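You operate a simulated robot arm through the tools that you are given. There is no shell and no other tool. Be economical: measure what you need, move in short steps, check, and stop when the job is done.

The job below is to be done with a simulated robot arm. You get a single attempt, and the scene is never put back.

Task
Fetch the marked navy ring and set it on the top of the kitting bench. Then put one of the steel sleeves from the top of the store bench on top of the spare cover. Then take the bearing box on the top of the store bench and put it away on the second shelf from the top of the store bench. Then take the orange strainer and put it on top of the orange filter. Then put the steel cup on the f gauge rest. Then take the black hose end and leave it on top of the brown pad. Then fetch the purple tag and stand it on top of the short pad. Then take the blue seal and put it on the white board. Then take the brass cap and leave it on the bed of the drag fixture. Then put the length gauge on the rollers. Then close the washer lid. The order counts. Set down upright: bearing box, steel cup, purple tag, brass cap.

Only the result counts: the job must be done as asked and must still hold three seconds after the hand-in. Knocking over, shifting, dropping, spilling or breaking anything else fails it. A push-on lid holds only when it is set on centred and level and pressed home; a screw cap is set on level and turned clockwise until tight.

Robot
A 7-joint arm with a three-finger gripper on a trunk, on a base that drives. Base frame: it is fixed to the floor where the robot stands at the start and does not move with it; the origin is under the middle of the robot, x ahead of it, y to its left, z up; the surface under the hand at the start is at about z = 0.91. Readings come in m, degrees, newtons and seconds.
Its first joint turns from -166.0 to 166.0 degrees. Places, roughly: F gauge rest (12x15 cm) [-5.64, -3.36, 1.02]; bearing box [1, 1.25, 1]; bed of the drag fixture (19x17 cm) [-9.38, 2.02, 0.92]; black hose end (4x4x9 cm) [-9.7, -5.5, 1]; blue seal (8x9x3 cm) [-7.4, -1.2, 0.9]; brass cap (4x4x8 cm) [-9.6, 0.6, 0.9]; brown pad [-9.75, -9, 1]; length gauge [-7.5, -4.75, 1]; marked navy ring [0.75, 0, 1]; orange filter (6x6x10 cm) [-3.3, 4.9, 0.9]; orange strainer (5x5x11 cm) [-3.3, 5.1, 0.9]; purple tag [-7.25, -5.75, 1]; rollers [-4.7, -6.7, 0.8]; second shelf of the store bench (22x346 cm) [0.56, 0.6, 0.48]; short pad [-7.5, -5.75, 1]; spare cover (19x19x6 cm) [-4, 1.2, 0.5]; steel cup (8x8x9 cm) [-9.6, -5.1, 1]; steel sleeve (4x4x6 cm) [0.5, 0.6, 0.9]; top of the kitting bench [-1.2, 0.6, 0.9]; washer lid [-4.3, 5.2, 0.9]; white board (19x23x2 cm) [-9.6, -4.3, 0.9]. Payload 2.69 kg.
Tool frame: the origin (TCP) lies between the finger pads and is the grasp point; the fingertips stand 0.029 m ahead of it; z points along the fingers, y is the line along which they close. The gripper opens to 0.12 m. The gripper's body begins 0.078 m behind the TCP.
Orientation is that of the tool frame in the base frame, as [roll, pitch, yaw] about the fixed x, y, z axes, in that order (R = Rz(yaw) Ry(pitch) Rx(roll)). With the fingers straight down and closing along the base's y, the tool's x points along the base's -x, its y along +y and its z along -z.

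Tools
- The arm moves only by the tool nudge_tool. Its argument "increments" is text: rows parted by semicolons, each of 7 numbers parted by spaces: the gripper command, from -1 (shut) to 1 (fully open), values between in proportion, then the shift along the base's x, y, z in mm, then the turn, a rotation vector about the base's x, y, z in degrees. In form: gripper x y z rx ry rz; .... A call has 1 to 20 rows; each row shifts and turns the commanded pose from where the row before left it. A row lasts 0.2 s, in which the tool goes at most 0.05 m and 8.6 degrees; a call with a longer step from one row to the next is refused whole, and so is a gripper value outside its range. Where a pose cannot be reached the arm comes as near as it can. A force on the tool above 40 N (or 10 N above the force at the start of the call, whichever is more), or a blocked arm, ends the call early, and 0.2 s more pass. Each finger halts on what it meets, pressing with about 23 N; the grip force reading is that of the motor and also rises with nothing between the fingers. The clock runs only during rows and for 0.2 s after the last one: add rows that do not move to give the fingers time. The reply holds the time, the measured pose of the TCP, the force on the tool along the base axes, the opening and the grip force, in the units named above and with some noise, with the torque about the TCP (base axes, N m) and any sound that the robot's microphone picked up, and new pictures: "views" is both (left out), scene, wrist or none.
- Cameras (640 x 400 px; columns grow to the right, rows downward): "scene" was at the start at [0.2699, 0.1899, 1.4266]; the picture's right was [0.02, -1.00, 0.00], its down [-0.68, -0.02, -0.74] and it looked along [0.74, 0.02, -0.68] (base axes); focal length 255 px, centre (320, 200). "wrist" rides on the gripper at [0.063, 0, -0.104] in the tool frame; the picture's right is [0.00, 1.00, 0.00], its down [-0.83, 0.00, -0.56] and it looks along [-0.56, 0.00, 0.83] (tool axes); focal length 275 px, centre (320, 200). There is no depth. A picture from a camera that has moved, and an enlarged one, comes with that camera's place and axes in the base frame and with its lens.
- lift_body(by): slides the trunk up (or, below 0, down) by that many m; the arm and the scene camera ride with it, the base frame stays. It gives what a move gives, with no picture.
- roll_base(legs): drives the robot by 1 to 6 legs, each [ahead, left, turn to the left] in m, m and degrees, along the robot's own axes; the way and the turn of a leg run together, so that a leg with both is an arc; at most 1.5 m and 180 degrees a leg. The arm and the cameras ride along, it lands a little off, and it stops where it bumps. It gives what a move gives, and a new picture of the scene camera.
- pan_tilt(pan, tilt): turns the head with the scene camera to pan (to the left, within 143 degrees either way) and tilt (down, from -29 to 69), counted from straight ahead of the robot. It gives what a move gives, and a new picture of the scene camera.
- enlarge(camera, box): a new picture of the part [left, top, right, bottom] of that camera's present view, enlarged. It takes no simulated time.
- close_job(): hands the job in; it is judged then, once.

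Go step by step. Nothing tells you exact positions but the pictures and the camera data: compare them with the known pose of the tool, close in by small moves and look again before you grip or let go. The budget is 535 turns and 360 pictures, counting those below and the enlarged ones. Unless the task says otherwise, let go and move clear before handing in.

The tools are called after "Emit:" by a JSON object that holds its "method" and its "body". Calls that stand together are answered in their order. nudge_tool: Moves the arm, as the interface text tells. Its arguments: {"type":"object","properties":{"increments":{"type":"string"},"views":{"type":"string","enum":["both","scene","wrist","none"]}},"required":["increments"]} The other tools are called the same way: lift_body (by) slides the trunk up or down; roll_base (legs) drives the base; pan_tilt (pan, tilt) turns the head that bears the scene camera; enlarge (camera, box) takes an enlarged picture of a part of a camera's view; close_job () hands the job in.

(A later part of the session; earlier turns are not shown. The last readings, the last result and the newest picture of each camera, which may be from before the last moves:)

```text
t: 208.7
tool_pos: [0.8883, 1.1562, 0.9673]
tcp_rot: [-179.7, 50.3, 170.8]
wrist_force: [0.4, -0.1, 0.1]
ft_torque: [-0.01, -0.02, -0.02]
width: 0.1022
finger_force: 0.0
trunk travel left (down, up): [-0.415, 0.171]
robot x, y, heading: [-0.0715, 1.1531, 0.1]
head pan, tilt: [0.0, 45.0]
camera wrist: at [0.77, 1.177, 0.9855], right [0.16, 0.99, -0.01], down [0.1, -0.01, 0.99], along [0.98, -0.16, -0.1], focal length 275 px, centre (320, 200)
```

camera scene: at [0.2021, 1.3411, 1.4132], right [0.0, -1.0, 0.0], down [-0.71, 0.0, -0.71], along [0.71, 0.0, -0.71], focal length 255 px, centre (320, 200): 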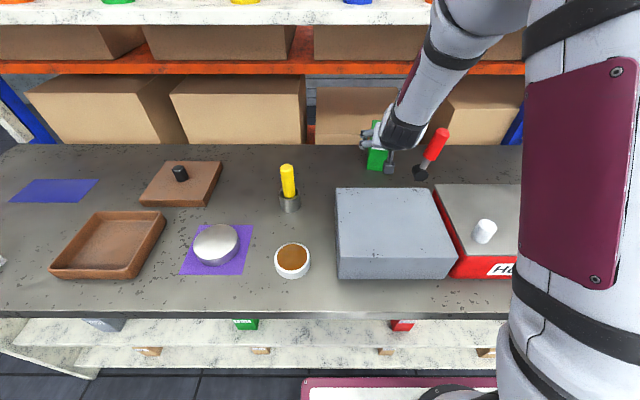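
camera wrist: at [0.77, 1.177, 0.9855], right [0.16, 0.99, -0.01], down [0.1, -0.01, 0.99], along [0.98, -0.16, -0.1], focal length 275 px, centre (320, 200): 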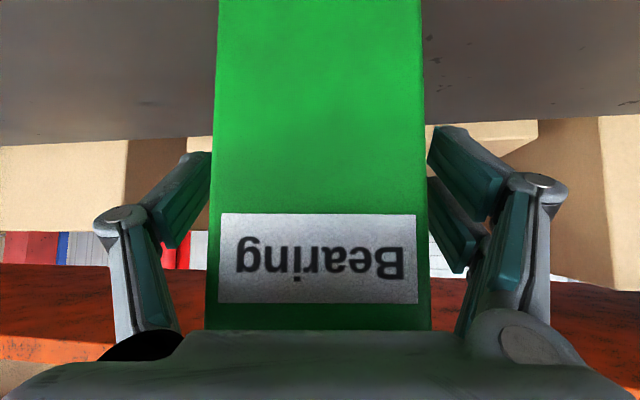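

Emit:
{"method": "nudge_tool", "body": {"increments": "0.2 0 0 0 0 0 0;-0.4 0 0 0 0 0 0;-1 0 0 0 0 0 0;-1 0 0 0 0 0 0", "views": "none"}}

Emit:
{"method": "nudge_tool", "body": {"increments": "-1 0 0 20 0 0 0;-1 0 0 30 0 0 0;-1 0 0 30 0 0 0;-1 0 0 0 0 0 0", "views": "both"}}

```text
t: 209.7
tool_pos: [0.8878, 1.1573, 0.9676]
tcp_rot: [-179.7, 50.5, 170.9]
wrist_force: [-2.5, -1.4, 4.8]
ft_torque: [-0.36, 0.07, -0.19]
width: 0.0713
finger_force: 23.1
trunk travel left (down, up): [-0.415, 0.171]
robot x, y, heading: [-0.0701, 1.1486, -0.1]
head pan, tilt: [0.0, 45.0]
```

```text
t: 210.7
tool_pos: [0.8878, 1.1568, 1.047]
tcp_rot: [-179.7, 50.4, 170.8]
wrist_force: [0.6, 0.0, -3.0]
ft_torque: [-0.04, 0.08, -0.04]
width: 0.0708
finger_force: 23.2
trunk travel left (down, up): [-0.415, 0.171]
robot x, y, heading: [-0.0712, 1.1528, 0.1]
head pan, tilt: [0.0, 45.0]
camera scene: at [0.2023, 1.3412, 1.4131], right [0.0, -1.0, 0.0], down [-0.71, 0.0, -0.71], along [0.71, 0.0, -0.71], focal length 255 px, centre (320, 200)
camera wrist: at [0.7699, 1.1762, 1.0666], right [0.16, 0.99, -0.01], down [0.1, -0.01, 0.99], along [0.98, -0.16, -0.1], focal length 275 px, centre (320, 200)
```

scene: 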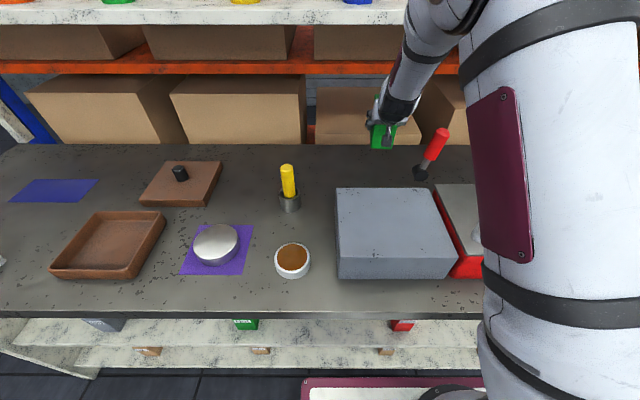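
wrist: 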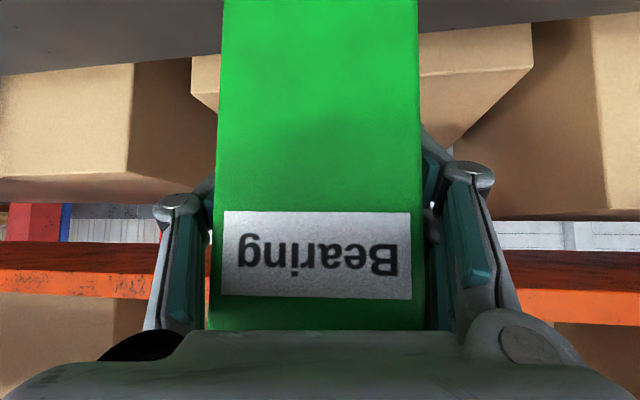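

Box held firmly (bottom ≈ TCP-0.0675). I'll raise, pull the arm in, back away from the bench, shift to the free shelf gap at y≈1.32, then lower the trunk.

Emit:
{"method": "nudge_tool", "body": {"increments": "-1 -20 0 40 0 0 0;-1 -25 0 40 0 0 0;-1 -30 0 40 0 0 0;-1 -35 0 25 0 0 0;-1 -40 0 0 0 0 0;-1 0 0 0 0 0 0", "views": "none"}}

Emit:
{"method": "roll_base", "body": {"legs": [[-0.42, 0, 0], [0, 0.165, 0]]}}

```text
t: 212.1
tool_pos: [0.736, 1.1579, 1.1898]
tcp_rot: [-179.6, 50.4, 170.7]
wrist_force: [0.1, 1.4, -2.6]
ft_torque: [-0.06, 0.1, -0.06]
width: 0.0703
finger_force: 22.9
trunk travel left (down, up): [-0.415, 0.171]
robot x, y, heading: [-0.0724, 1.1517, 0.1]
head pan, tilt: [0.0, 45.0]
```

```text
t: 215.8
tool_pos: [0.3077, 1.3259, 1.1904]
tcp_rot: [-179.7, 50.3, 171.1]
wrist_force: [-0.6, 0.3, -3.2]
ft_torque: [0.01, 0.07, 0.02]
width: 0.0697
finger_force: 22.9
trunk travel left (down, up): [-0.415, 0.171]
robot x, y, heading: [-0.506, 1.3155, 0.4]
head pan, tilt: [0.0, 45.0]
camera scene: at [-0.229, 1.5064, 1.4132], right [0.01, -1.0, 0.0], down [-0.71, -0.01, -0.71], along [0.71, 0.0, -0.71], focal length 255 px, centre (320, 200)
```

scene: 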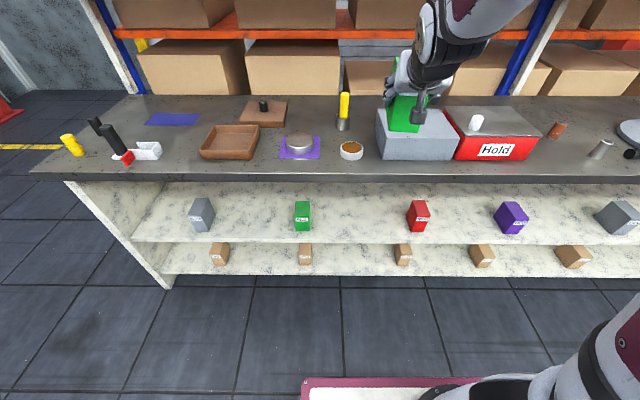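

Emit:
{"method": "roll_base", "body": {"legs": [[-0.05, 0, 0]]}}

Emit:
{"method": "lift_body", "body": {"by": -0.4}}

Emit:
{"method": "pan_tilt", "body": {"pan": 0, "tilt": 35}}

```text
t: 216.7
tool_pos: [0.2564, 1.3255, 1.1902]
tcp_rot: [-179.7, 50.4, 171.0]
wrist_force: [-0.8, 0.3, -3.0]
ft_torque: [-0.03, 0.05, -0.03]
width: 0.0694
finger_force: 23.0
trunk travel left (down, up): [-0.415, 0.171]
robot x, y, heading: [-0.5533, 1.3175, 0.4]
head pan, tilt: [0.0, 45.0]
camera scene: at [-0.2804, 1.5059, 1.4131], right [0.01, -1.0, 0.0], down [-0.71, 0.0, -0.71], along [0.71, 0.0, -0.71], focal length 255 px, centre (320, 200)
```

scene: 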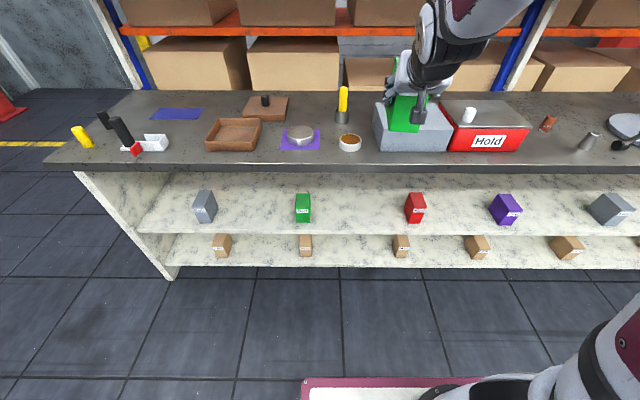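

```text
t: 220.6
tool_pos: [0.2556, 1.3252, 0.791]
tcp_rot: [-179.6, 50.4, 171.0]
wrist_force: [0.2, -0.3, -4.3]
ft_torque: [0.04, 0.09, 0.03]
width: 0.0684
finger_force: 23.0
trunk travel left (down, up): [-0.015, 0.571]
robot x, y, heading: [-0.552, 1.3176, 0.7]
head pan, tilt: [0.0, 45.0]
```

```text
t: 221.3
tool_pos: [0.2557, 1.3244, 0.7913]
tcp_rot: [-179.7, 50.3, 170.9]
wrist_force: [0.2, -0.2, -2.8]
ft_torque: [0.01, 0.05, -0.01]
width: 0.0685
finger_force: 23.1
trunk travel left (down, up): [-0.015, 0.571]
robot x, y, heading: [-0.5563, 1.3127, 0.2]
head pan, tilt: [0.0, 35.0]
camera scene: at [-0.1709, 1.5066, 1.0285], right [0.01, -1.0, 0.0], down [-0.57, 0.0, -0.82], along [0.82, 0.01, -0.57], focal length 255 px, centre (320, 200)
```

scene: 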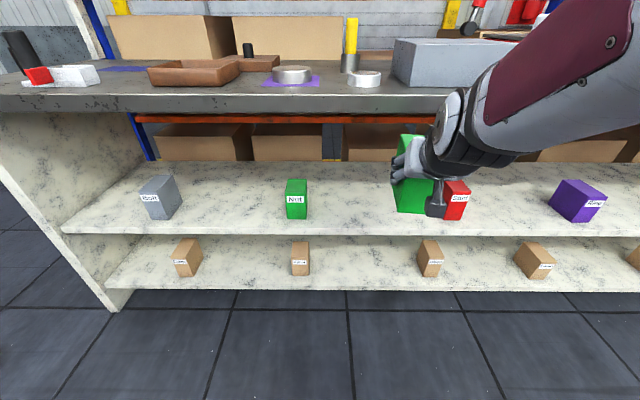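

Emit:
{"method": "enlarge", "body": {"camera": "scene", "box": [340, 110, 500, 240]}}

Emit:
{"method": "nudge_tool", "body": {"increments": "-1 20 0 -30 0 0 0;-1 20 0 -30 0 0 0;-1 20 0 -40 0 0 0;-1 10 0 -40 0 0 0;-1 0 0 -40 0 0 0;-1 0 0 0 0 0 0", "views": "both"}}

```text
3.08 times, centred on (420, 175) of scene
camera zoom: at [-0.1709, 1.5066, 1.0285], right [0.01, -1.0, 0.0], down [-0.57, 0.0, -0.82], along [0.82, 0.01, -0.57], focal length 784 px, centre (12, 277)
```

zoom: 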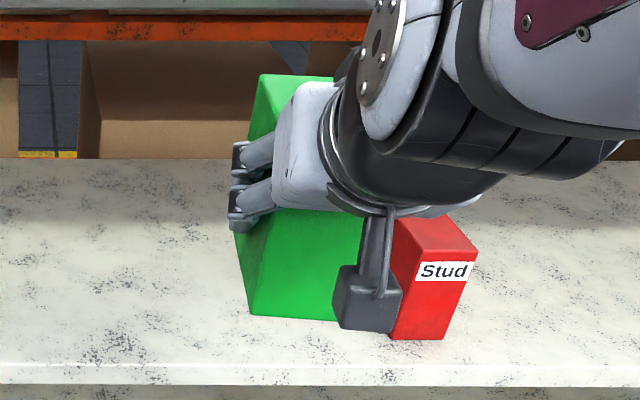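

```text
t: 222.7
tool_pos: [0.328, 1.3285, 0.6033]
tcp_rot: [-179.8, 50.3, 171.1]
wrist_force: [-0.1, -0.7, -4.1]
ft_torque: [0.02, 0.05, 0.03]
width: 0.0667
finger_force: 22.6
trunk travel left (down, up): [-0.015, 0.571]
robot x, y, heading: [-0.5531, 1.3174, 0.5]
head pan, tilt: [0.0, 35.0]
camera scene: at [-0.1713, 1.5076, 1.0285], right [0.01, -1.0, 0.0], down [-0.57, -0.01, -0.82], along [0.82, 0.01, -0.57], focal length 255 px, centre (320, 200)
camera wrist: at [0.2089, 1.3473, 0.6237], right [0.15, 0.99, -0.01], down [0.1, -0.01, 0.99], along [0.98, -0.15, -0.1], focal length 275 px, centre (320, 200)
```

scene: 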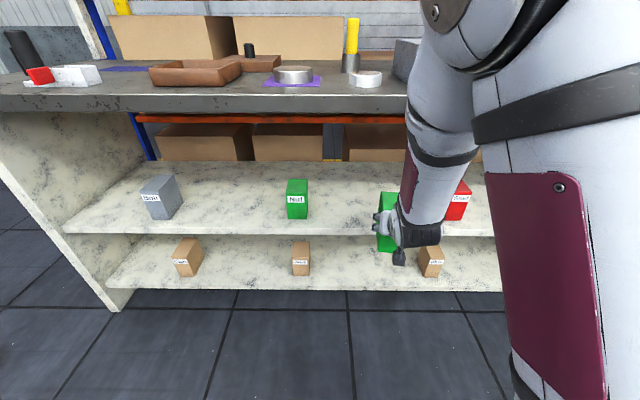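
wrist: 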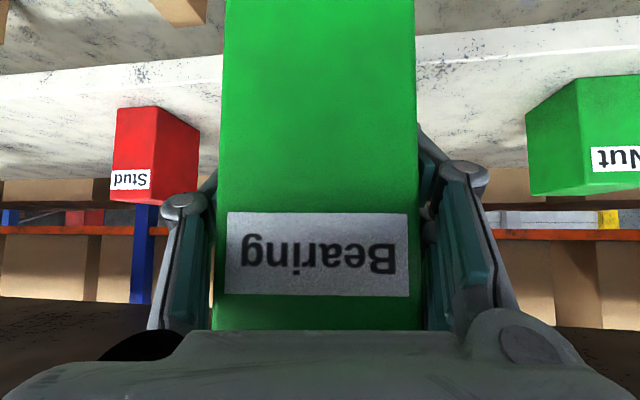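

Box is in front of the shelf gap with its bottom ~5 cm above the shelf. Drive ahead 0.21 m to carry it in.

Emit:
{"method": "roll_base", "body": {"legs": [[0.21, 0, 0]]}}

Emit:
{"method": "nudge_tool", "body": {"increments": "-1 0 0 -20 0 0 0;-1 0 0 -20 0 0 0;-1 0 0 -5 0 0 0;-1 0 0 0 0 0 0", "views": "wrist"}}

```text
t: 224.3
tool_pos: [0.5376, 1.3258, 0.6063]
tcp_rot: [-179.8, 50.5, 170.9]
wrist_force: [-0.6, -0.3, -3.2]
ft_torque: [0.03, 0.04, 0.0]
width: 0.0667
finger_force: 22.9
trunk travel left (down, up): [-0.015, 0.571]
robot x, y, heading: [-0.344, 1.3185, 0.7]
head pan, tilt: [0.0, 35.0]
camera scene: at [0.0389, 1.5072, 1.0285], right [0.01, -1.0, 0.0], down [-0.57, 0.0, -0.82], along [0.82, 0.0, -0.57], focal length 255 px, centre (320, 200)
```

scene: 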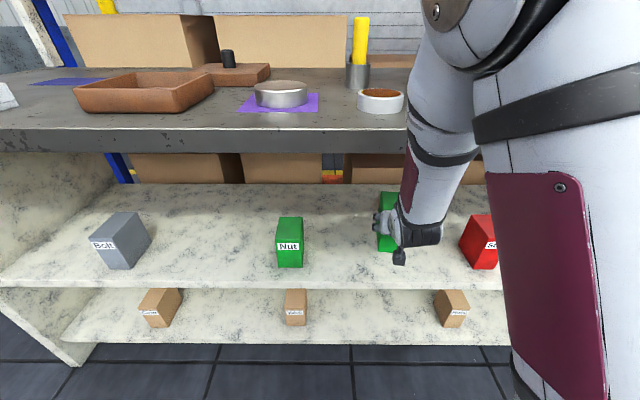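

```text
t: 225.3
tool_pos: [0.5392, 1.3251, 0.5583]
tcp_rot: [-179.8, 50.4, 170.9]
wrist_force: [0.7, -0.7, -4.2]
ft_torque: [0.02, 0.04, -0.03]
width: 0.0667
finger_force: 22.6
trunk travel left (down, up): [-0.015, 0.571]
robot x, y, heading: [-0.345, 1.3171, 0.2]
head pan, tilt: [0.0, 35.0]
camera wrist: at [0.4191, 1.3454, 0.5776], right [0.16, 0.99, -0.01], down [0.1, -0.01, 0.99], along [0.98, -0.16, -0.1], focal length 275 px, centre (320, 200)
```

wrist: 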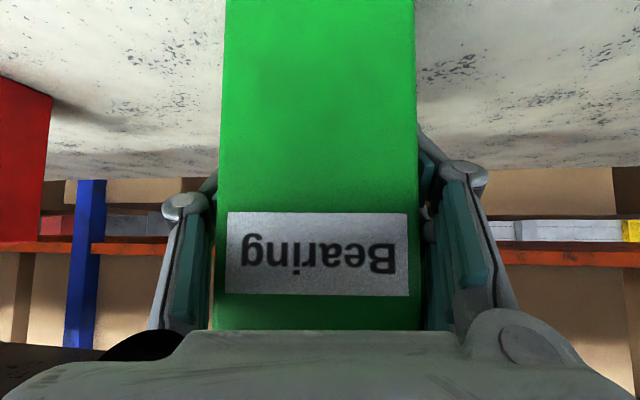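

Emit:
{"method": "nudge_tool", "body": {"increments": "-1 0 0 -4 0 0 0;-1 0 0 -3 0 0 0;-1 0 0 -2 0 0 0;-1 0 0 -2 0 0 0;-1 0 0 0 0 0 0", "views": "none"}}

```text
t: 226.5
tool_pos: [0.5373, 1.3272, 0.5477]
tcp_rot: [-179.7, 50.4, 171.0]
wrist_force: [-0.1, -0.7, -3.0]
ft_torque: [-0.02, 0.07, 0.01]
width: 0.0664
finger_force: 23.3
trunk travel left (down, up): [-0.015, 0.571]
robot x, y, heading: [-0.3446, 1.315, 0.4]
head pan, tilt: [0.0, 35.0]
```

Emit:
{"method": "nudge_tool", "body": {"increments": "-1 0 0 -2 0 0 0;-1 0 0 -2 0 0 0;-1 0 0 0 0 0 0", "views": "none"}}

```text
t: 227.3
tool_pos: [0.5372, 1.3271, 0.5457]
tcp_rot: [-179.7, 50.4, 171.0]
wrist_force: [0.2, 0.1, -2.9]
ft_torque: [0.01, 0.07, -0.01]
width: 0.0663
finger_force: 22.7
trunk travel left (down, up): [-0.015, 0.571]
robot x, y, heading: [-0.3405, 1.3191, 0.4]
head pan, tilt: [0.0, 35.0]
```

Emit:
{"method": "nudge_tool", "body": {"increments": "-1 0 0 -2 0 0 0;-1 0 0 -2 0 0 0;-1 0 0 -2 0 0 0;-1 0 0 0 0 0 0", "views": "wrist"}}

```text
t: 228.3
tool_pos: [0.5375, 1.3256, 0.5405]
tcp_rot: [-179.6, 50.5, 170.9]
wrist_force: [0.1, 0.0, -2.8]
ft_torque: [0.02, 0.06, 0.0]
width: 0.0662
finger_force: 23.0
trunk travel left (down, up): [-0.015, 0.571]
robot x, y, heading: [-0.3403, 1.3168, 0.5]
head pan, tilt: [0.0, 35.0]
camera wrist: at [0.4181, 1.3456, 0.558], right [0.16, 0.99, -0.01], down [0.1, -0.01, 0.99], along [0.98, -0.16, -0.1], focal length 275 px, centre (320, 200)
```

wrist: 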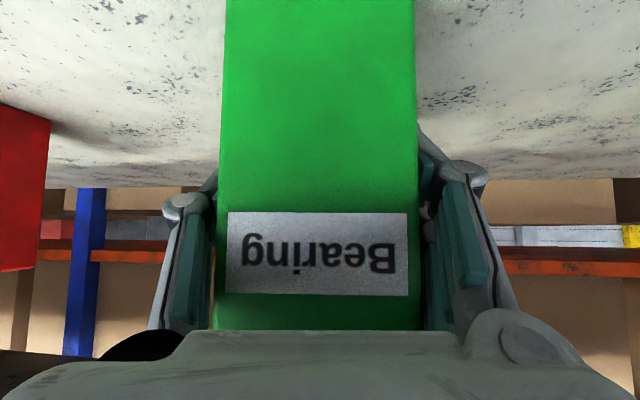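

Emit:
{"method": "nudge_tool", "body": {"increments": "-1 0 0 -3 0 0 0;-1 0 0 -2 0 0 0;-1 0 0 -2 0 0 0;-1 0 0 -2 0 0 0;-1 0 0 0 0 0 0", "views": "none"}}

```text
t: 229.1
tool_pos: [0.5396, 1.3255, 0.537]
tcp_rot: [-179.9, 51.1, 170.7]
wrist_force: [-2.8, -0.2, 16.5]
ft_torque: [-0.32, 1.08, -0.01]
width: 0.0661
finger_force: 22.1
trunk travel left (down, up): [-0.015, 0.571]
robot x, y, heading: [-0.3468, 1.3157, 0.3]
head pan, tilt: [0.0, 35.0]
stopped in row 3: the force on the tool passed its limit at 44 N (the readings are from after the stop); the commanded pose is now the measured one
```

The box meets the shelf (near bottom edge first). Ease up a millimetre and open slowly.

Emit:
{"method": "nudge_tool", "body": {"increments": "-1 0 0 1 0 0 0;-1 0 0 0 0 0 0", "views": "both"}}

```text
t: 229.7
tool_pos: [0.5394, 1.3261, 0.5379]
tcp_rot: [180.0, 50.9, 170.6]
wrist_force: [-4.1, -1.2, 12.8]
ft_torque: [-0.48, -0.38, -0.04]
width: 0.0662
finger_force: 23.7
trunk travel left (down, up): [-0.015, 0.571]
robot x, y, heading: [-0.3425, 1.3179, 0.3]
head pan, tilt: [0.0, 35.0]
camera scene: at [0.0382, 1.5073, 1.0287], right [0.01, -1.0, 0.0], down [-0.57, 0.0, -0.82], along [0.82, 0.0, -0.57], focal length 255 px, centre (320, 200)
camera wrist: at [0.4202, 1.3459, 0.5553], right [0.16, 0.99, 0.0], down [0.09, -0.01, 1.0], along [0.98, -0.16, -0.09], focal length 275 px, centre (320, 200)
```

scene: 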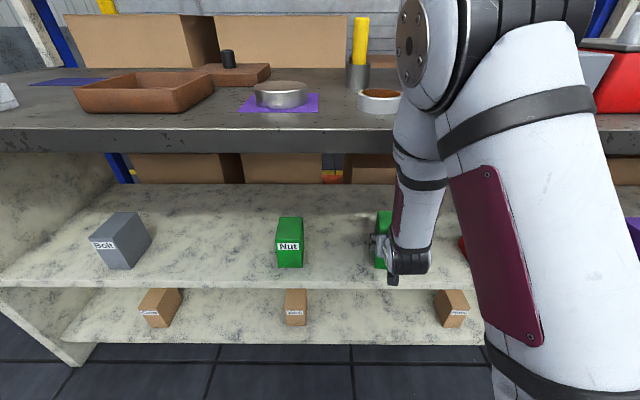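
wrist: 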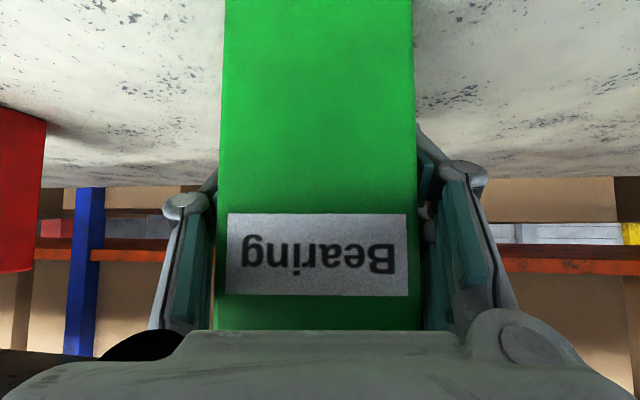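

Emit:
{"method": "nudge_tool", "body": {"increments": "-0.1 0 0 0 0 0 0;0.1 0 0 0 0 0 0;0.4 0 0 0 0 0 0;0.55 0 0 0 0 0 0", "views": "wrist"}}

```text
t: 230.7
tool_pos: [0.5392, 1.3268, 0.537]
tcp_rot: [180.0, 50.7, 170.8]
wrist_force: [-0.6, 0.3, 0.5]
ft_torque: [-0.03, 0.0, 0.0]
width: 0.0931
finger_force: 0.0
trunk travel left (down, up): [-0.015, 0.571]
robot x, y, heading: [-0.3456, 1.3171, 0.4]
head pan, tilt: [0.0, 35.0]
camera wrist: at [0.4201, 1.3461, 0.5547], right [0.16, 0.99, 0.0], down [0.09, -0.01, 1.0], along [0.98, -0.16, -0.09], focal length 275 px, centre (320, 200)
```

wrist: 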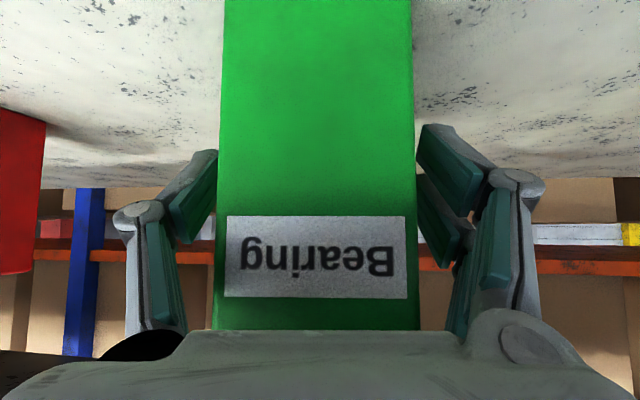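

Released; the box stands. Retreat along the tool axis, then back the base out.

Emit:
{"method": "nudge_tool", "body": {"increments": "0.7 -20 3 16 0 0 0;0.7 -30 5 25 0 0 0;0.7 -30 5 25 0 0 0;0.7 0 0 0 0 0 0", "views": "none"}}

Emit:
{"method": "roll_base", "body": {"legs": [[-0.2, 0, 0]]}}

```text
t: 231.7
tool_pos: [0.4851, 1.3439, 0.6042]
tcp_rot: [-179.9, 50.7, 170.8]
wrist_force: [-0.4, -0.5, -0.1]
ft_torque: [0.01, 0.05, 0.0]
width: 0.102
finger_force: 0.0
out of reach, approached as far as the arm can: row 3
trunk travel left (down, up): [-0.015, 0.571]
robot x, y, heading: [-0.3466, 1.3188, 0.2]
head pan, tilt: [0.0, 35.0]
```

```text
t: 233.2
tool_pos: [0.2887, 1.3405, 0.6036]
tcp_rot: [-179.9, 50.6, 170.4]
wrist_force: [-0.3, 0.3, 0.0]
ft_torque: [0.02, 0.03, -0.01]
width: 0.1022
finger_force: 0.1
trunk travel left (down, up): [-0.015, 0.571]
robot x, y, heading: [-0.535, 1.3182, 0.3]
head pan, tilt: [0.0, 35.0]
camera scene: at [-0.1561, 1.5049, 1.0286], right [0.0, -1.0, 0.0], down [-0.57, 0.0, -0.82], along [0.82, 0.0, -0.57], focal length 255 px, centre (320, 200)
```

scene: 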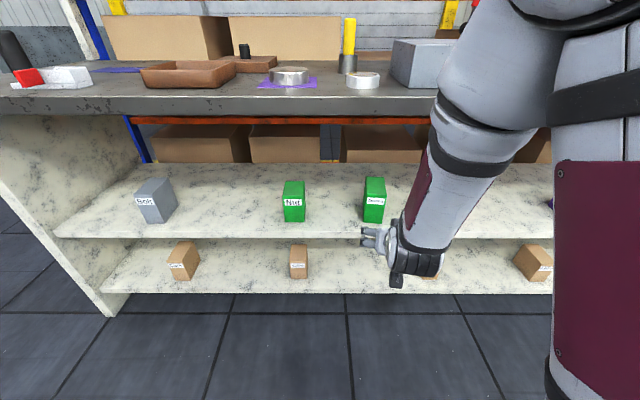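

The bearing box stands on the second shelf. Raise the trunk, straighten the tool and head for the orange strainer/filter at the blue bench.

Emit:
{"method": "lift_body", "body": {"by": 0.4}}

Emit:
{"method": "nudge_tool", "body": {"increments": "0.3 -10 0 20 0 8.4 0;0.3 -20 0 20 0 8.4 0;0.3 -20 0 20 0 8.4 0;0.3 -20 0 20 0 8.4 0;0.3 -20 0 20 0 8.4 0;0.3 -20 0 20 0 8.4 0;0.3 0 0 20 0 0 5;0.3 0 0 20 0 0 4.5;0.3 0 0 0 0 0 0", "views": "none"}}

Emit:
{"method": "pan_tilt", "body": {"pan": 0, "tilt": 35}}

```text
t: 237.1
tool_pos: [0.2898, 1.34, 1.0039]
tcp_rot: [-179.9, 50.8, 170.5]
wrist_force: [0.2, -0.1, -0.4]
ft_torque: [-0.02, 0.0, 0.0]
width: 0.102
finger_force: 0.1
trunk travel left (down, up): [-0.415, 0.171]
robot x, y, heading: [-0.5401, 1.3132, -0.1]
head pan, tilt: [0.0, 35.0]
```

```text
t: 239.1
tool_pos: [0.1778, 1.3388, 1.1643]
tcp_rot: [-172.6, 0.6, -176.5]
wrist_force: [0.3, -0.6, 0.6]
ft_torque: [0.0, 0.0, 0.03]
width: 0.078
finger_force: 0.2
trunk travel left (down, up): [-0.415, 0.171]
robot x, y, heading: [-0.5407, 1.3158, 0.2]
head pan, tilt: [0.0, 35.0]
```

```text
t: 239.7
tool_pos: [0.1771, 1.3387, 1.1645]
tcp_rot: [-172.7, 0.7, -176.5]
wrist_force: [0.2, -0.8, 0.5]
ft_torque: [0.03, 0.02, 0.03]
width: 0.0777
finger_force: 0.1
trunk travel left (down, up): [-0.415, 0.171]
robot x, y, heading: [-0.5394, 1.3157, -0.1]
head pan, tilt: [0.0, 35.0]
camera scene: at [-0.2588, 1.5049, 1.428], right [0.0, -1.0, 0.0], down [-0.57, 0.0, -0.82], along [0.82, 0.0, -0.57], focal length 255 px, centre (320, 200)
```

scene: 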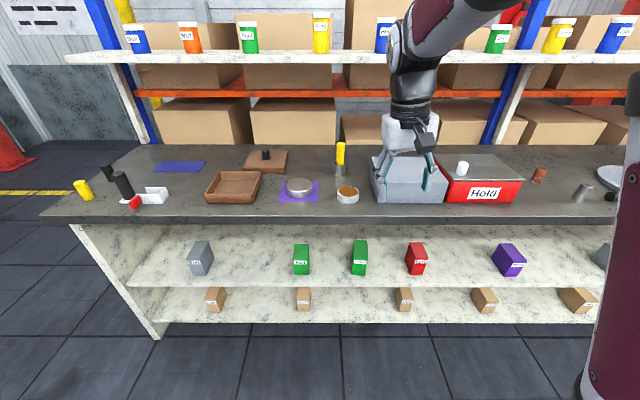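

Emit:
{"method": "nudge_tool", "body": {"increments": "0.3 0 0 20 7.4 0 -3.5;0.3 0 0 0 0 0 0", "views": "none"}}

Emit:
{"method": "roll_base", "body": {"legs": [[0.29, 0, 0], [0, 0, 90], [1.4, 0, 0], [0.75, 0, 0], [0, 0, 75]]}}

```text
t: 240.2
tool_pos: [0.1786, 1.3396, 1.1844]
tcp_rot: [-180.0, 0.9, 179.9]
wrist_force: [-0.4, 0.7, -0.8]
ft_torque: [0.04, 0.01, -0.01]
width: 0.0778
finger_force: 0.0
trunk travel left (down, up): [-0.415, 0.171]
robot x, y, heading: [-0.5393, 1.3193, 0.1]
head pan, tilt: [0.0, 35.0]
```

```text
t: 259.4
tool_pos: [-1.0313, 3.5311, 1.1842]
tcp_rot: [180.0, 1.0, -10.9]
wrist_force: [0.0, 0.5, -0.2]
ft_torque: [0.03, -0.02, 0.0]
width: 0.0781
finger_force: 0.1
trunk travel left (down, up): [-0.415, 0.171]
robot x, y, heading: [-0.3227, 3.4188, 169.1]
head pan, tilt: [0.0, 35.0]
camera scene: at [-0.6364, 3.283, 1.428], right [0.19, 0.98, 0.0], down [0.56, -0.11, -0.82], along [-0.8, 0.15, -0.57], focal length 255 px, centre (320, 200)
```

scene: 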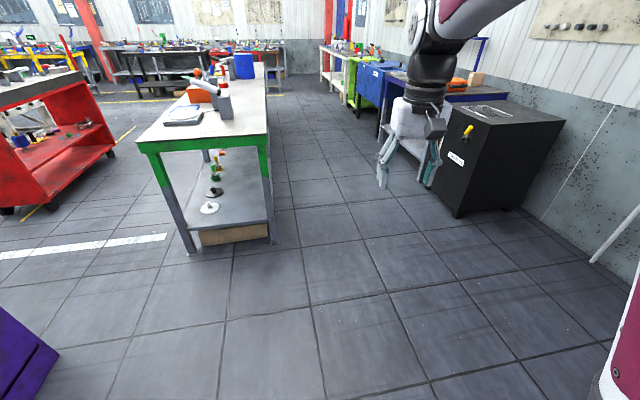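

The aisle between green bench and waste-oil box is clear; drive straight to about (-3.3, 4.05) and face the blue bench.

Emit:
{"method": "roll_base", "body": {"legs": [[0, 0, -0.8], [1.5, 0, 0], [1.5, 0, 0], [0, 0, -78]]}}

```text
t: 277.7
tool_pos: [-3.2784, 4.8278, 1.1846]
tcp_rot: [180.0, 0.9, -92.8]
wrist_force: [-0.2, 0.5, 0.0]
ft_torque: [0.02, 0.03, 0.03]
width: 0.0782
finger_force: 0.1
trunk travel left (down, up): [-0.415, 0.171]
robot x, y, heading: [-3.2897, 4.1077, 87.2]
head pan, tilt: [0.0, 35.0]
camera scene: at [-3.4674, 4.3984, 1.428], right [1.0, -0.05, 0.0], down [-0.03, -0.57, -0.82], along [0.04, 0.82, -0.57], focal length 255 px, centre (320, 200)
```

scene: 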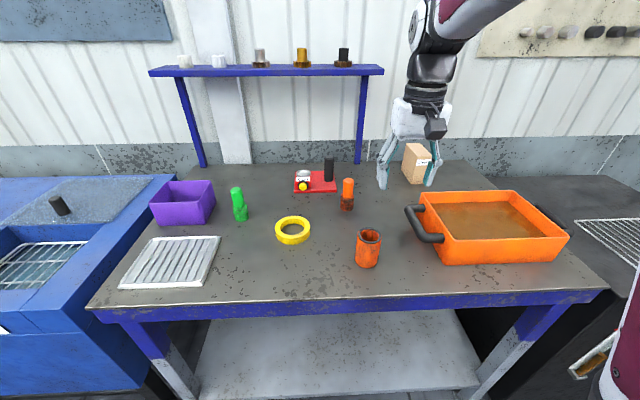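

Blue bench reached: the orange filter (front, cylinder) and orange strainer (behind) are visible. Zoom in.

Emit:
{"method": "enlarge", "body": {"camera": "scene", "box": [310, 165, 410, 275]}}

Emit:
{"method": "enlarge", "body": {"camera": "scene", "box": [0, 160, 220, 300]}}

```text
3.64 times, centred on (360, 220) of scene
camera zoom: at [-3.4674, 4.3984, 1.428], right [1.0, -0.05, 0.0], down [-0.03, -0.57, -0.82], along [0.04, 0.82, -0.57], focal length 927 px, centre (174, 127)
```

zoom: 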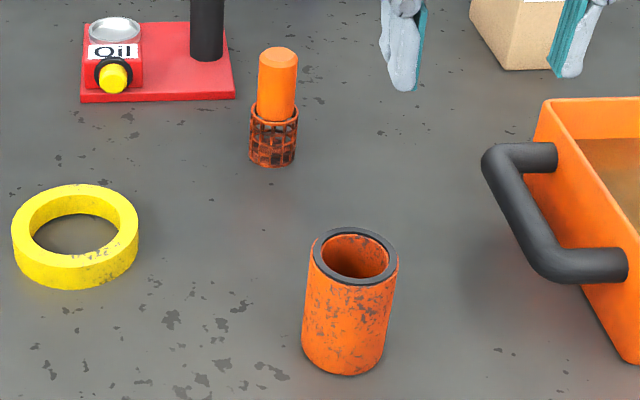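

```text
2.86 times, centred on (110, 230) of scene
camera zoom: at [-3.4674, 4.3984, 1.428], right [1.0, -0.05, 0.0], down [-0.03, -0.57, -0.82], along [0.04, 0.82, -0.57], focal length 728 px, centre (920, 114)
```

zoom: 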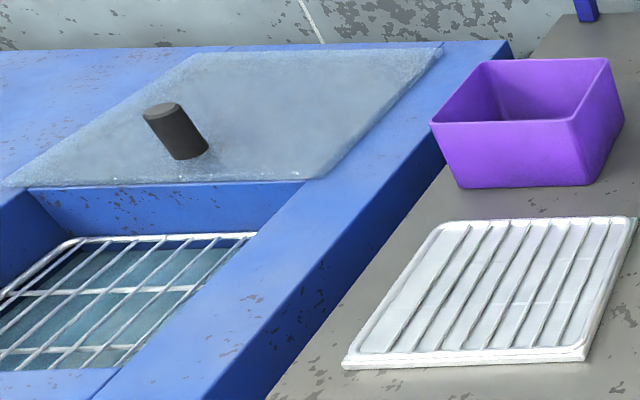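

Filter at (-3.321, 4.859) with top z≈1.0; strainer at (-3.339, 5.108), handle ~3.6 cm wide. Move in 12 cm and square up.

Emit:
{"method": "roll_base", "body": {"legs": [[0, 0, 2.8], [0.12, 0, 0]]}}

Emit:
{"method": "nudge_tool", "body": {"increments": "0.2 -5 40 -15 0 0 0;0.2 -5 40 -15 0 0 0;0.2 -5 40 -15 0 0 0;0.2 -5 36 -15 0 0 0;0.2 0 0 0 0 0 0", "views": "wrist"}}

```text
t: 279.4
tool_pos: [-3.3153, 4.948, 1.1836]
tcp_rot: [179.9, 0.7, -89.8]
wrist_force: [0.2, -0.3, 0.0]
ft_torque: [0.0, -0.01, -0.03]
width: 0.078
finger_force: 0.1
trunk travel left (down, up): [-0.415, 0.171]
robot x, y, heading: [-3.2927, 4.2324, 90.2]
head pan, tilt: [0.0, 35.0]
camera scene: at [-3.4829, 4.5111, 1.428], right [1.0, 0.01, 0.0], down [0.0, -0.57, -0.82], along [0.0, 0.82, -0.57], focal length 255 px, centre (320, 200)
```

scene: 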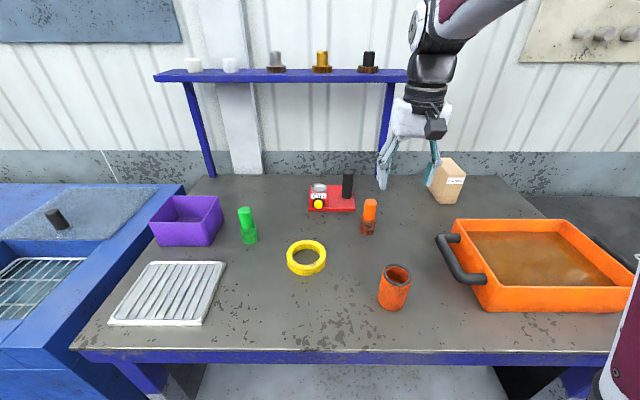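

```text
t: 280.6
tool_pos: [-3.3363, 5.1071, 1.1242]
tcp_rot: [180.0, 0.8, -89.8]
wrist_force: [0.5, 0.4, -0.3]
ft_torque: [0.0, 0.01, -0.01]
width: 0.0721
finger_force: 0.1
trunk travel left (down, up): [-0.415, 0.171]
robot x, y, heading: [-3.2901, 4.2306, 90.4]
head pan, tilt: [0.0, 35.0]
camera wrist: at [-3.3348, 5.0422, 1.2289], right [-1.0, -0.01, 0.0], down [-0.01, 0.82, 0.57], along [0.0, 0.57, -0.82], focal length 275 px, centre (320, 200)
```

wrist: 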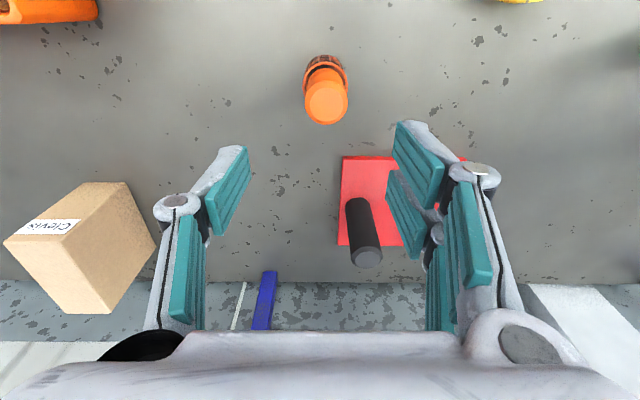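

Emit:
{"method": "nudge_tool", "body": {"increments": "0.2 -3 -4 -45 0 0 0;0.2 0 0 -45 0 0 0;0.2 0 0 -40 0 0 0;0.2 0 0 0 0 0 0", "views": "wrist"}}

```text
t: 281.6
tool_pos: [-3.3368, 5.1006, 0.993]
tcp_rot: [-180.0, 0.9, -89.8]
wrist_force: [0.0, 0.2, 0.3]
ft_torque: [0.01, -0.02, -0.01]
width: 0.0722
finger_force: 0.0
trunk travel left (down, up): [-0.415, 0.171]
robot x, y, heading: [-3.2911, 4.2303, 90.3]
head pan, tilt: [0.0, 35.0]
camera wrist: at [-3.3372, 5.0365, 1.0975], right [-1.0, -0.01, 0.0], down [-0.01, 0.82, 0.57], along [0.0, 0.57, -0.82], focal length 275 px, centre (320, 200)
```

wrist: 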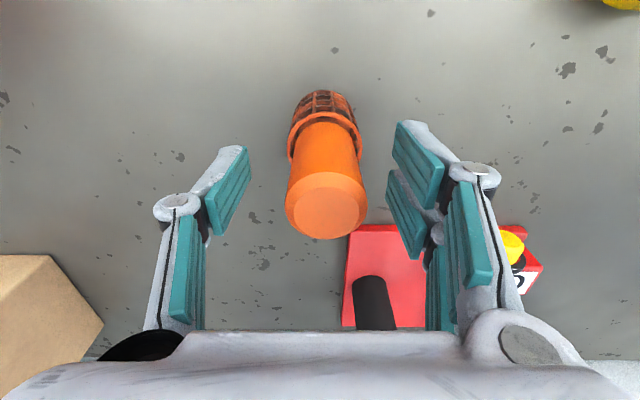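

Emit:
{"method": "nudge_tool", "body": {"increments": "-0.2 -2 0 0 0 0 0;-1 0 0 0 0 0 0;-1 0 0 0 0 0 0;-1 0 0 0 0 0 0", "views": "none"}}

Emit:
{"method": "nudge_tool", "body": {"increments": "-1 0 0 20 0 0 0;-1 0 0 40 0 0 0;-1 0 0 45 0 0 0;-1 0 0 45 0 0 0;-1 4 -48 0 0 0 0;-1 4 -48 0 0 0 0;-1 4 -48 0 0 0 0;-1 4 -48 0 0 0 0;-1 0 -46 0 0 0 0;-1 0 0 0 0 0 0", "views": "both"}}

```text
t: 282.6
tool_pos: [-3.3413, 5.1007, 0.9933]
tcp_rot: [180.0, 1.0, -89.9]
wrist_force: [-0.6, -0.3, 0.1]
ft_torque: [-0.01, 0.03, 0.01]
width: 0.0323
finger_force: 22.9
trunk travel left (down, up): [-0.415, 0.171]
robot x, y, heading: [-3.2929, 4.2327, 90.2]
head pan, tilt: [0.0, 35.0]
```

```text
t: 284.8
tool_pos: [-3.3238, 4.8627, 1.1448]
tcp_rot: [-179.9, 0.9, -89.7]
wrist_force: [-0.2, 0.2, -0.8]
ft_torque: [-0.02, 0.02, -0.01]
width: 0.0324
finger_force: 22.5
trunk travel left (down, up): [-0.415, 0.171]
robot x, y, heading: [-3.2891, 4.231, 90.1]
head pan, tilt: [0.0, 35.0]
camera scene: at [-3.4829, 4.5113, 1.428], right [1.0, 0.01, 0.0], down [0.0, -0.57, -0.82], along [0.0, 0.82, -0.57], focal length 255 px, centre (320, 200)
camera wrist: at [-3.3236, 4.8001, 1.2498], right [-1.0, -0.01, 0.0], down [-0.01, 0.82, 0.57], along [0.0, 0.57, -0.82], focal length 275 px, centre (320, 200)
```

scene: 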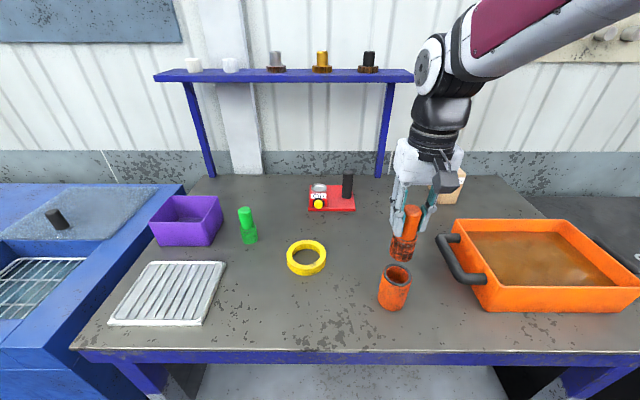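
wrist: 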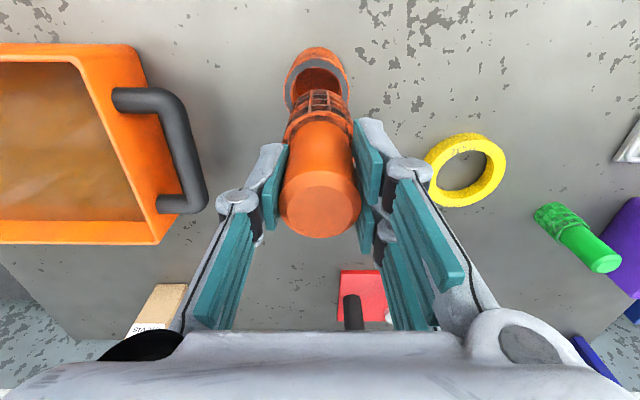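

Emit:
{"method": "enlarge", "body": {"camera": "scene", "box": [360, 190, 460, 320]}}

Emit:
{"method": "enlarge", "body": {"camera": "wrist", "box": [250, 30, 390, 250]}}

```text
3.08 times, centred on (410, 255) of scene
camera zoom: at [-3.4829, 4.5113, 1.428], right [1.0, 0.01, 0.0], down [0.0, -0.57, -0.82], along [0.0, 0.82, -0.57], focal length 784 px, centre (43, 31)
```

zoom: 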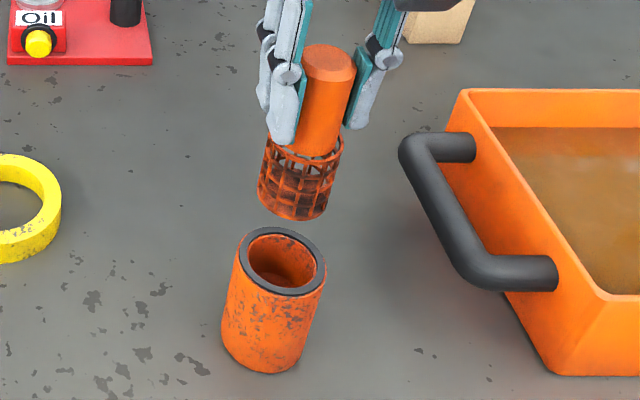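

```text
1.82 times, centred on (320, 140) of wrist
camera zoom: at [-3.3236, 4.8001, 1.2498], right [-1.0, -0.01, 0.0], down [-0.01, 0.82, 0.57], along [0.0, 0.57, -0.82], focal length 500 px, centre (320, 309)
```

zoom: 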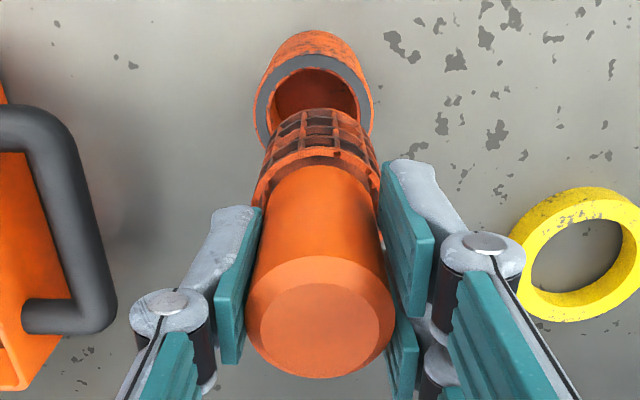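

Offsets are within 3 mm. Lower to near contact.

Emit:
{"method": "nudge_tool", "body": {"increments": "-1 1 -3 -20 0 0 0;-1 0 0 -15 0 0 0;-1 0 0 -5 0 0 0;-1 0 0 0 0 0 0", "views": "both"}}

Emit:
{"method": "enlarge", "body": {"camera": "scene", "box": [360, 190, 460, 320]}}

```text
t: 285.8
tool_pos: [-3.323, 4.8617, 1.1038]
tcp_rot: [180.0, 0.9, -89.7]
wrist_force: [0.2, -1.0, -0.5]
ft_torque: [0.0, 0.06, 0.01]
width: 0.0321
finger_force: 22.7
trunk travel left (down, up): [-0.415, 0.171]
robot x, y, heading: [-3.2898, 4.232, 90.2]
head pan, tilt: [0.0, 35.0]
camera scene: at [-3.4829, 4.5111, 1.428], right [1.0, 0.01, 0.0], down [0.0, -0.57, -0.82], along [0.0, 0.82, -0.57], focal length 255 px, centre (320, 200)
camera wrist: at [-3.3222, 4.7969, 1.2081], right [-1.0, -0.01, 0.0], down [-0.01, 0.82, 0.57], along [0.0, 0.57, -0.82], focal length 275 px, centre (320, 200)
```

scene: 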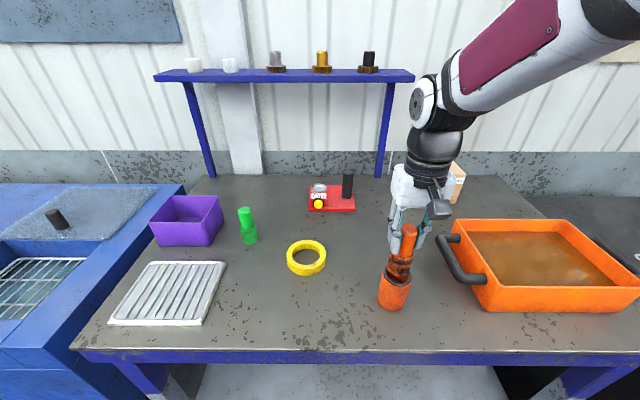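
wrist: 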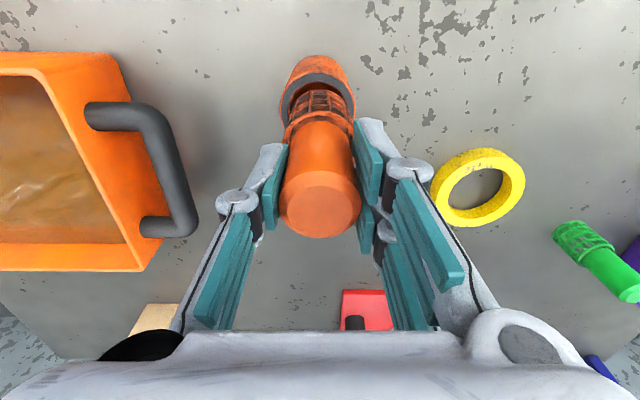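

```text
3.08 times, centred on (410, 255) of scene
camera zoom: at [-3.4829, 4.5111, 1.428], right [1.0, 0.01, 0.0], down [0.0, -0.57, -0.82], along [0.0, 0.82, -0.57], focal length 784 px, centre (43, 31)
```

zoom: 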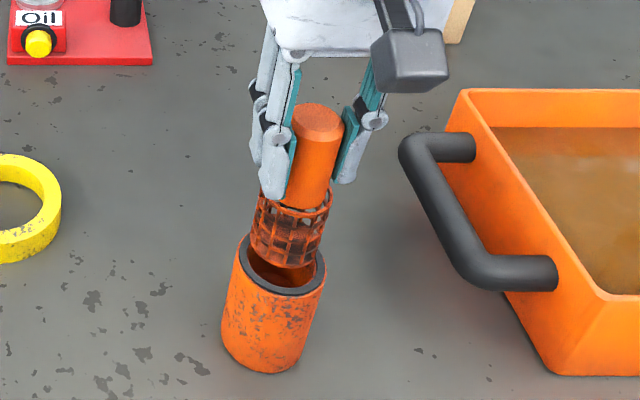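

Emit:
{"method": "nudge_tool", "body": {"increments": "-1 0 -2 -3 0 0 0;-1 0 0 -3 0 0 0;-1 0 0 -3 0 0 0;-1 0 0 0 0 0 0", "views": "none"}}

```text
t: 286.8
tool_pos: [-3.3239, 4.8593, 1.0954]
tcp_rot: [180.0, 0.9, -89.8]
wrist_force: [0.3, -1.3, -0.4]
ft_torque: [-0.01, 0.02, 0.01]
width: 0.0323
finger_force: 23.2
trunk travel left (down, up): [-0.415, 0.171]
robot x, y, heading: [-3.2912, 4.2325, 90.4]
head pan, tilt: [0.0, 35.0]
```

Emit:
{"method": "nudge_tool", "body": {"increments": "-1 0 0 -3 0 0 0;-1 0 0 -3 0 0 0;-1 0 0 -3 0 0 0;-1 0 0 0 0 0 0", "views": "both"}}

Emit:
{"method": "enlarge", "body": {"camera": "scene", "box": [360, 190, 460, 320]}}

```text
t: 287.8
tool_pos: [-3.3236, 4.8588, 1.0862]
tcp_rot: [-180.0, 0.9, -89.7]
wrist_force: [0.2, -0.1, 0.3]
ft_torque: [0.03, 0.01, 0.01]
width: 0.0321
finger_force: 22.9
trunk travel left (down, up): [-0.415, 0.171]
robot x, y, heading: [-3.2899, 4.2312, 90.3]
head pan, tilt: [0.0, 35.0]
camera scene: at [-3.4829, 4.5111, 1.428], right [1.0, 0.01, 0.0], down [0.0, -0.57, -0.82], along [0.0, 0.82, -0.57], focal length 255 px, centre (320, 200)
camera wrist: at [-3.3235, 4.7942, 1.19], right [-1.0, -0.01, 0.0], down [-0.01, 0.82, 0.57], along [0.0, 0.57, -0.82], focal length 275 px, centre (320, 200)
```

scene: 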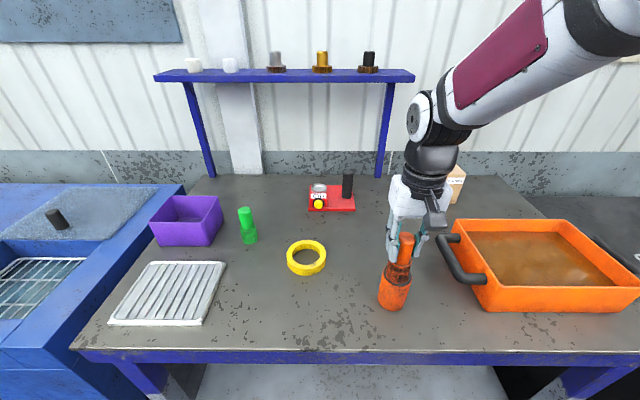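
wrist: 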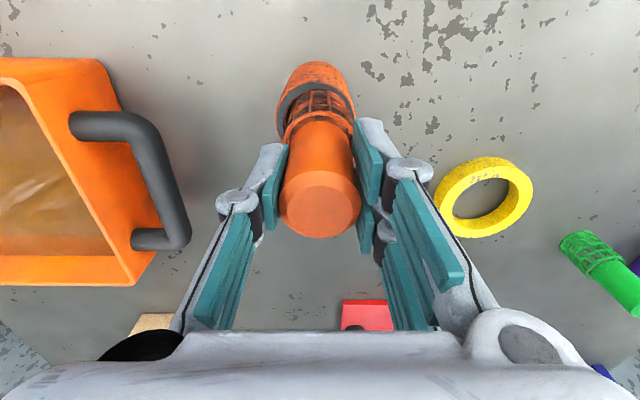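

```text
3.08 times, centred on (410, 255) of scene
camera zoom: at [-3.4829, 4.5111, 1.428], right [1.0, 0.01, 0.0], down [0.0, -0.57, -0.82], along [0.0, 0.82, -0.57], focal length 784 px, centre (43, 31)
```

zoom: 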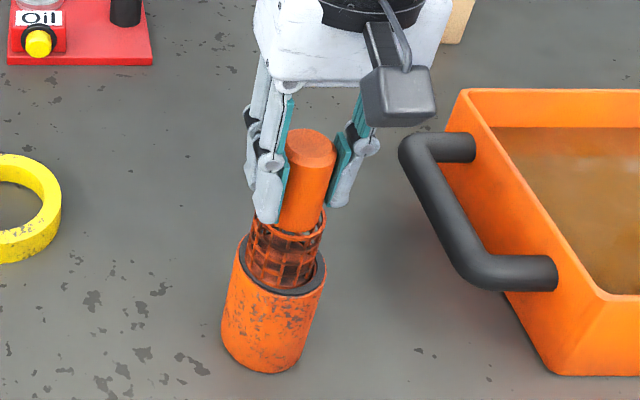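

The tapered basket is going into the filter's bore. Continue lowering until its collar seats.

Emit:
{"method": "nudge_tool", "body": {"increments": "-1 0 -1 -5 0 0 0;-1 0 0 -5 0 0 0;-1 0 0 -5 0 0 0;-1 0 0 -5 0 0 0;-1 0 0 0 0 0 0", "views": "none"}}

```text
t: 288.8
tool_pos: [-3.3251, 4.86, 1.0703]
tcp_rot: [179.9, 1.2, -89.8]
wrist_force: [0.1, -4.2, 18.6]
ft_torque: [-0.45, 0.1, 0.01]
width: 0.0317
finger_force: 23.8
trunk travel left (down, up): [-0.415, 0.171]
robot x, y, heading: [-3.288, 4.2307, 90.2]
head pan, tilt: [0.0, 35.0]
stopped in row 5: the force on the tool passed its limit at 47 N (the readings are from after the stop); the commanded pose is now the measured one
```

Emit:
{"method": "enlarge", "body": {"camera": "scene", "box": [360, 190, 460, 320]}}

Emit:
{"method": "enlarge", "body": {"camera": "wrist", "box": [250, 30, 390, 250]}}

```text
3.08 times, centred on (410, 255) of scene
camera zoom: at [-3.4829, 4.5104, 1.4281], right [1.0, 0.01, 0.0], down [0.0, -0.57, -0.82], along [0.0, 0.82, -0.57], focal length 784 px, centre (43, 31)
```

zoom: 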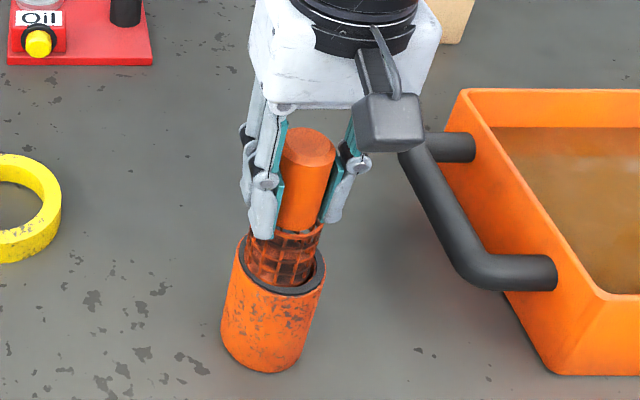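

```text
1.82 times, centred on (320, 140) of wrist
camera zoom: at [-3.3237, 4.7943, 1.1741], right [-1.0, -0.01, 0.0], down [-0.01, 0.82, 0.57], along [0.0, 0.57, -0.82], focal length 500 px, centre (320, 309)
```

zoom: 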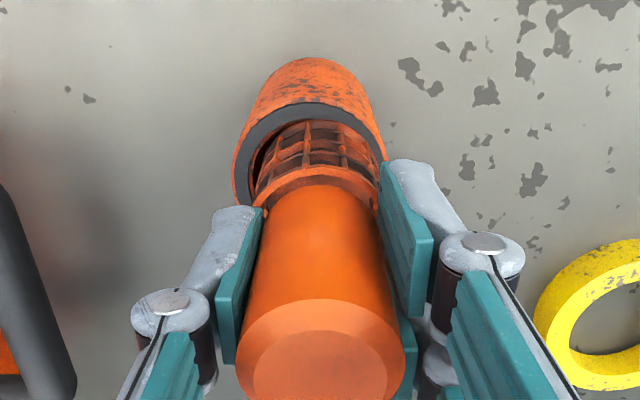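

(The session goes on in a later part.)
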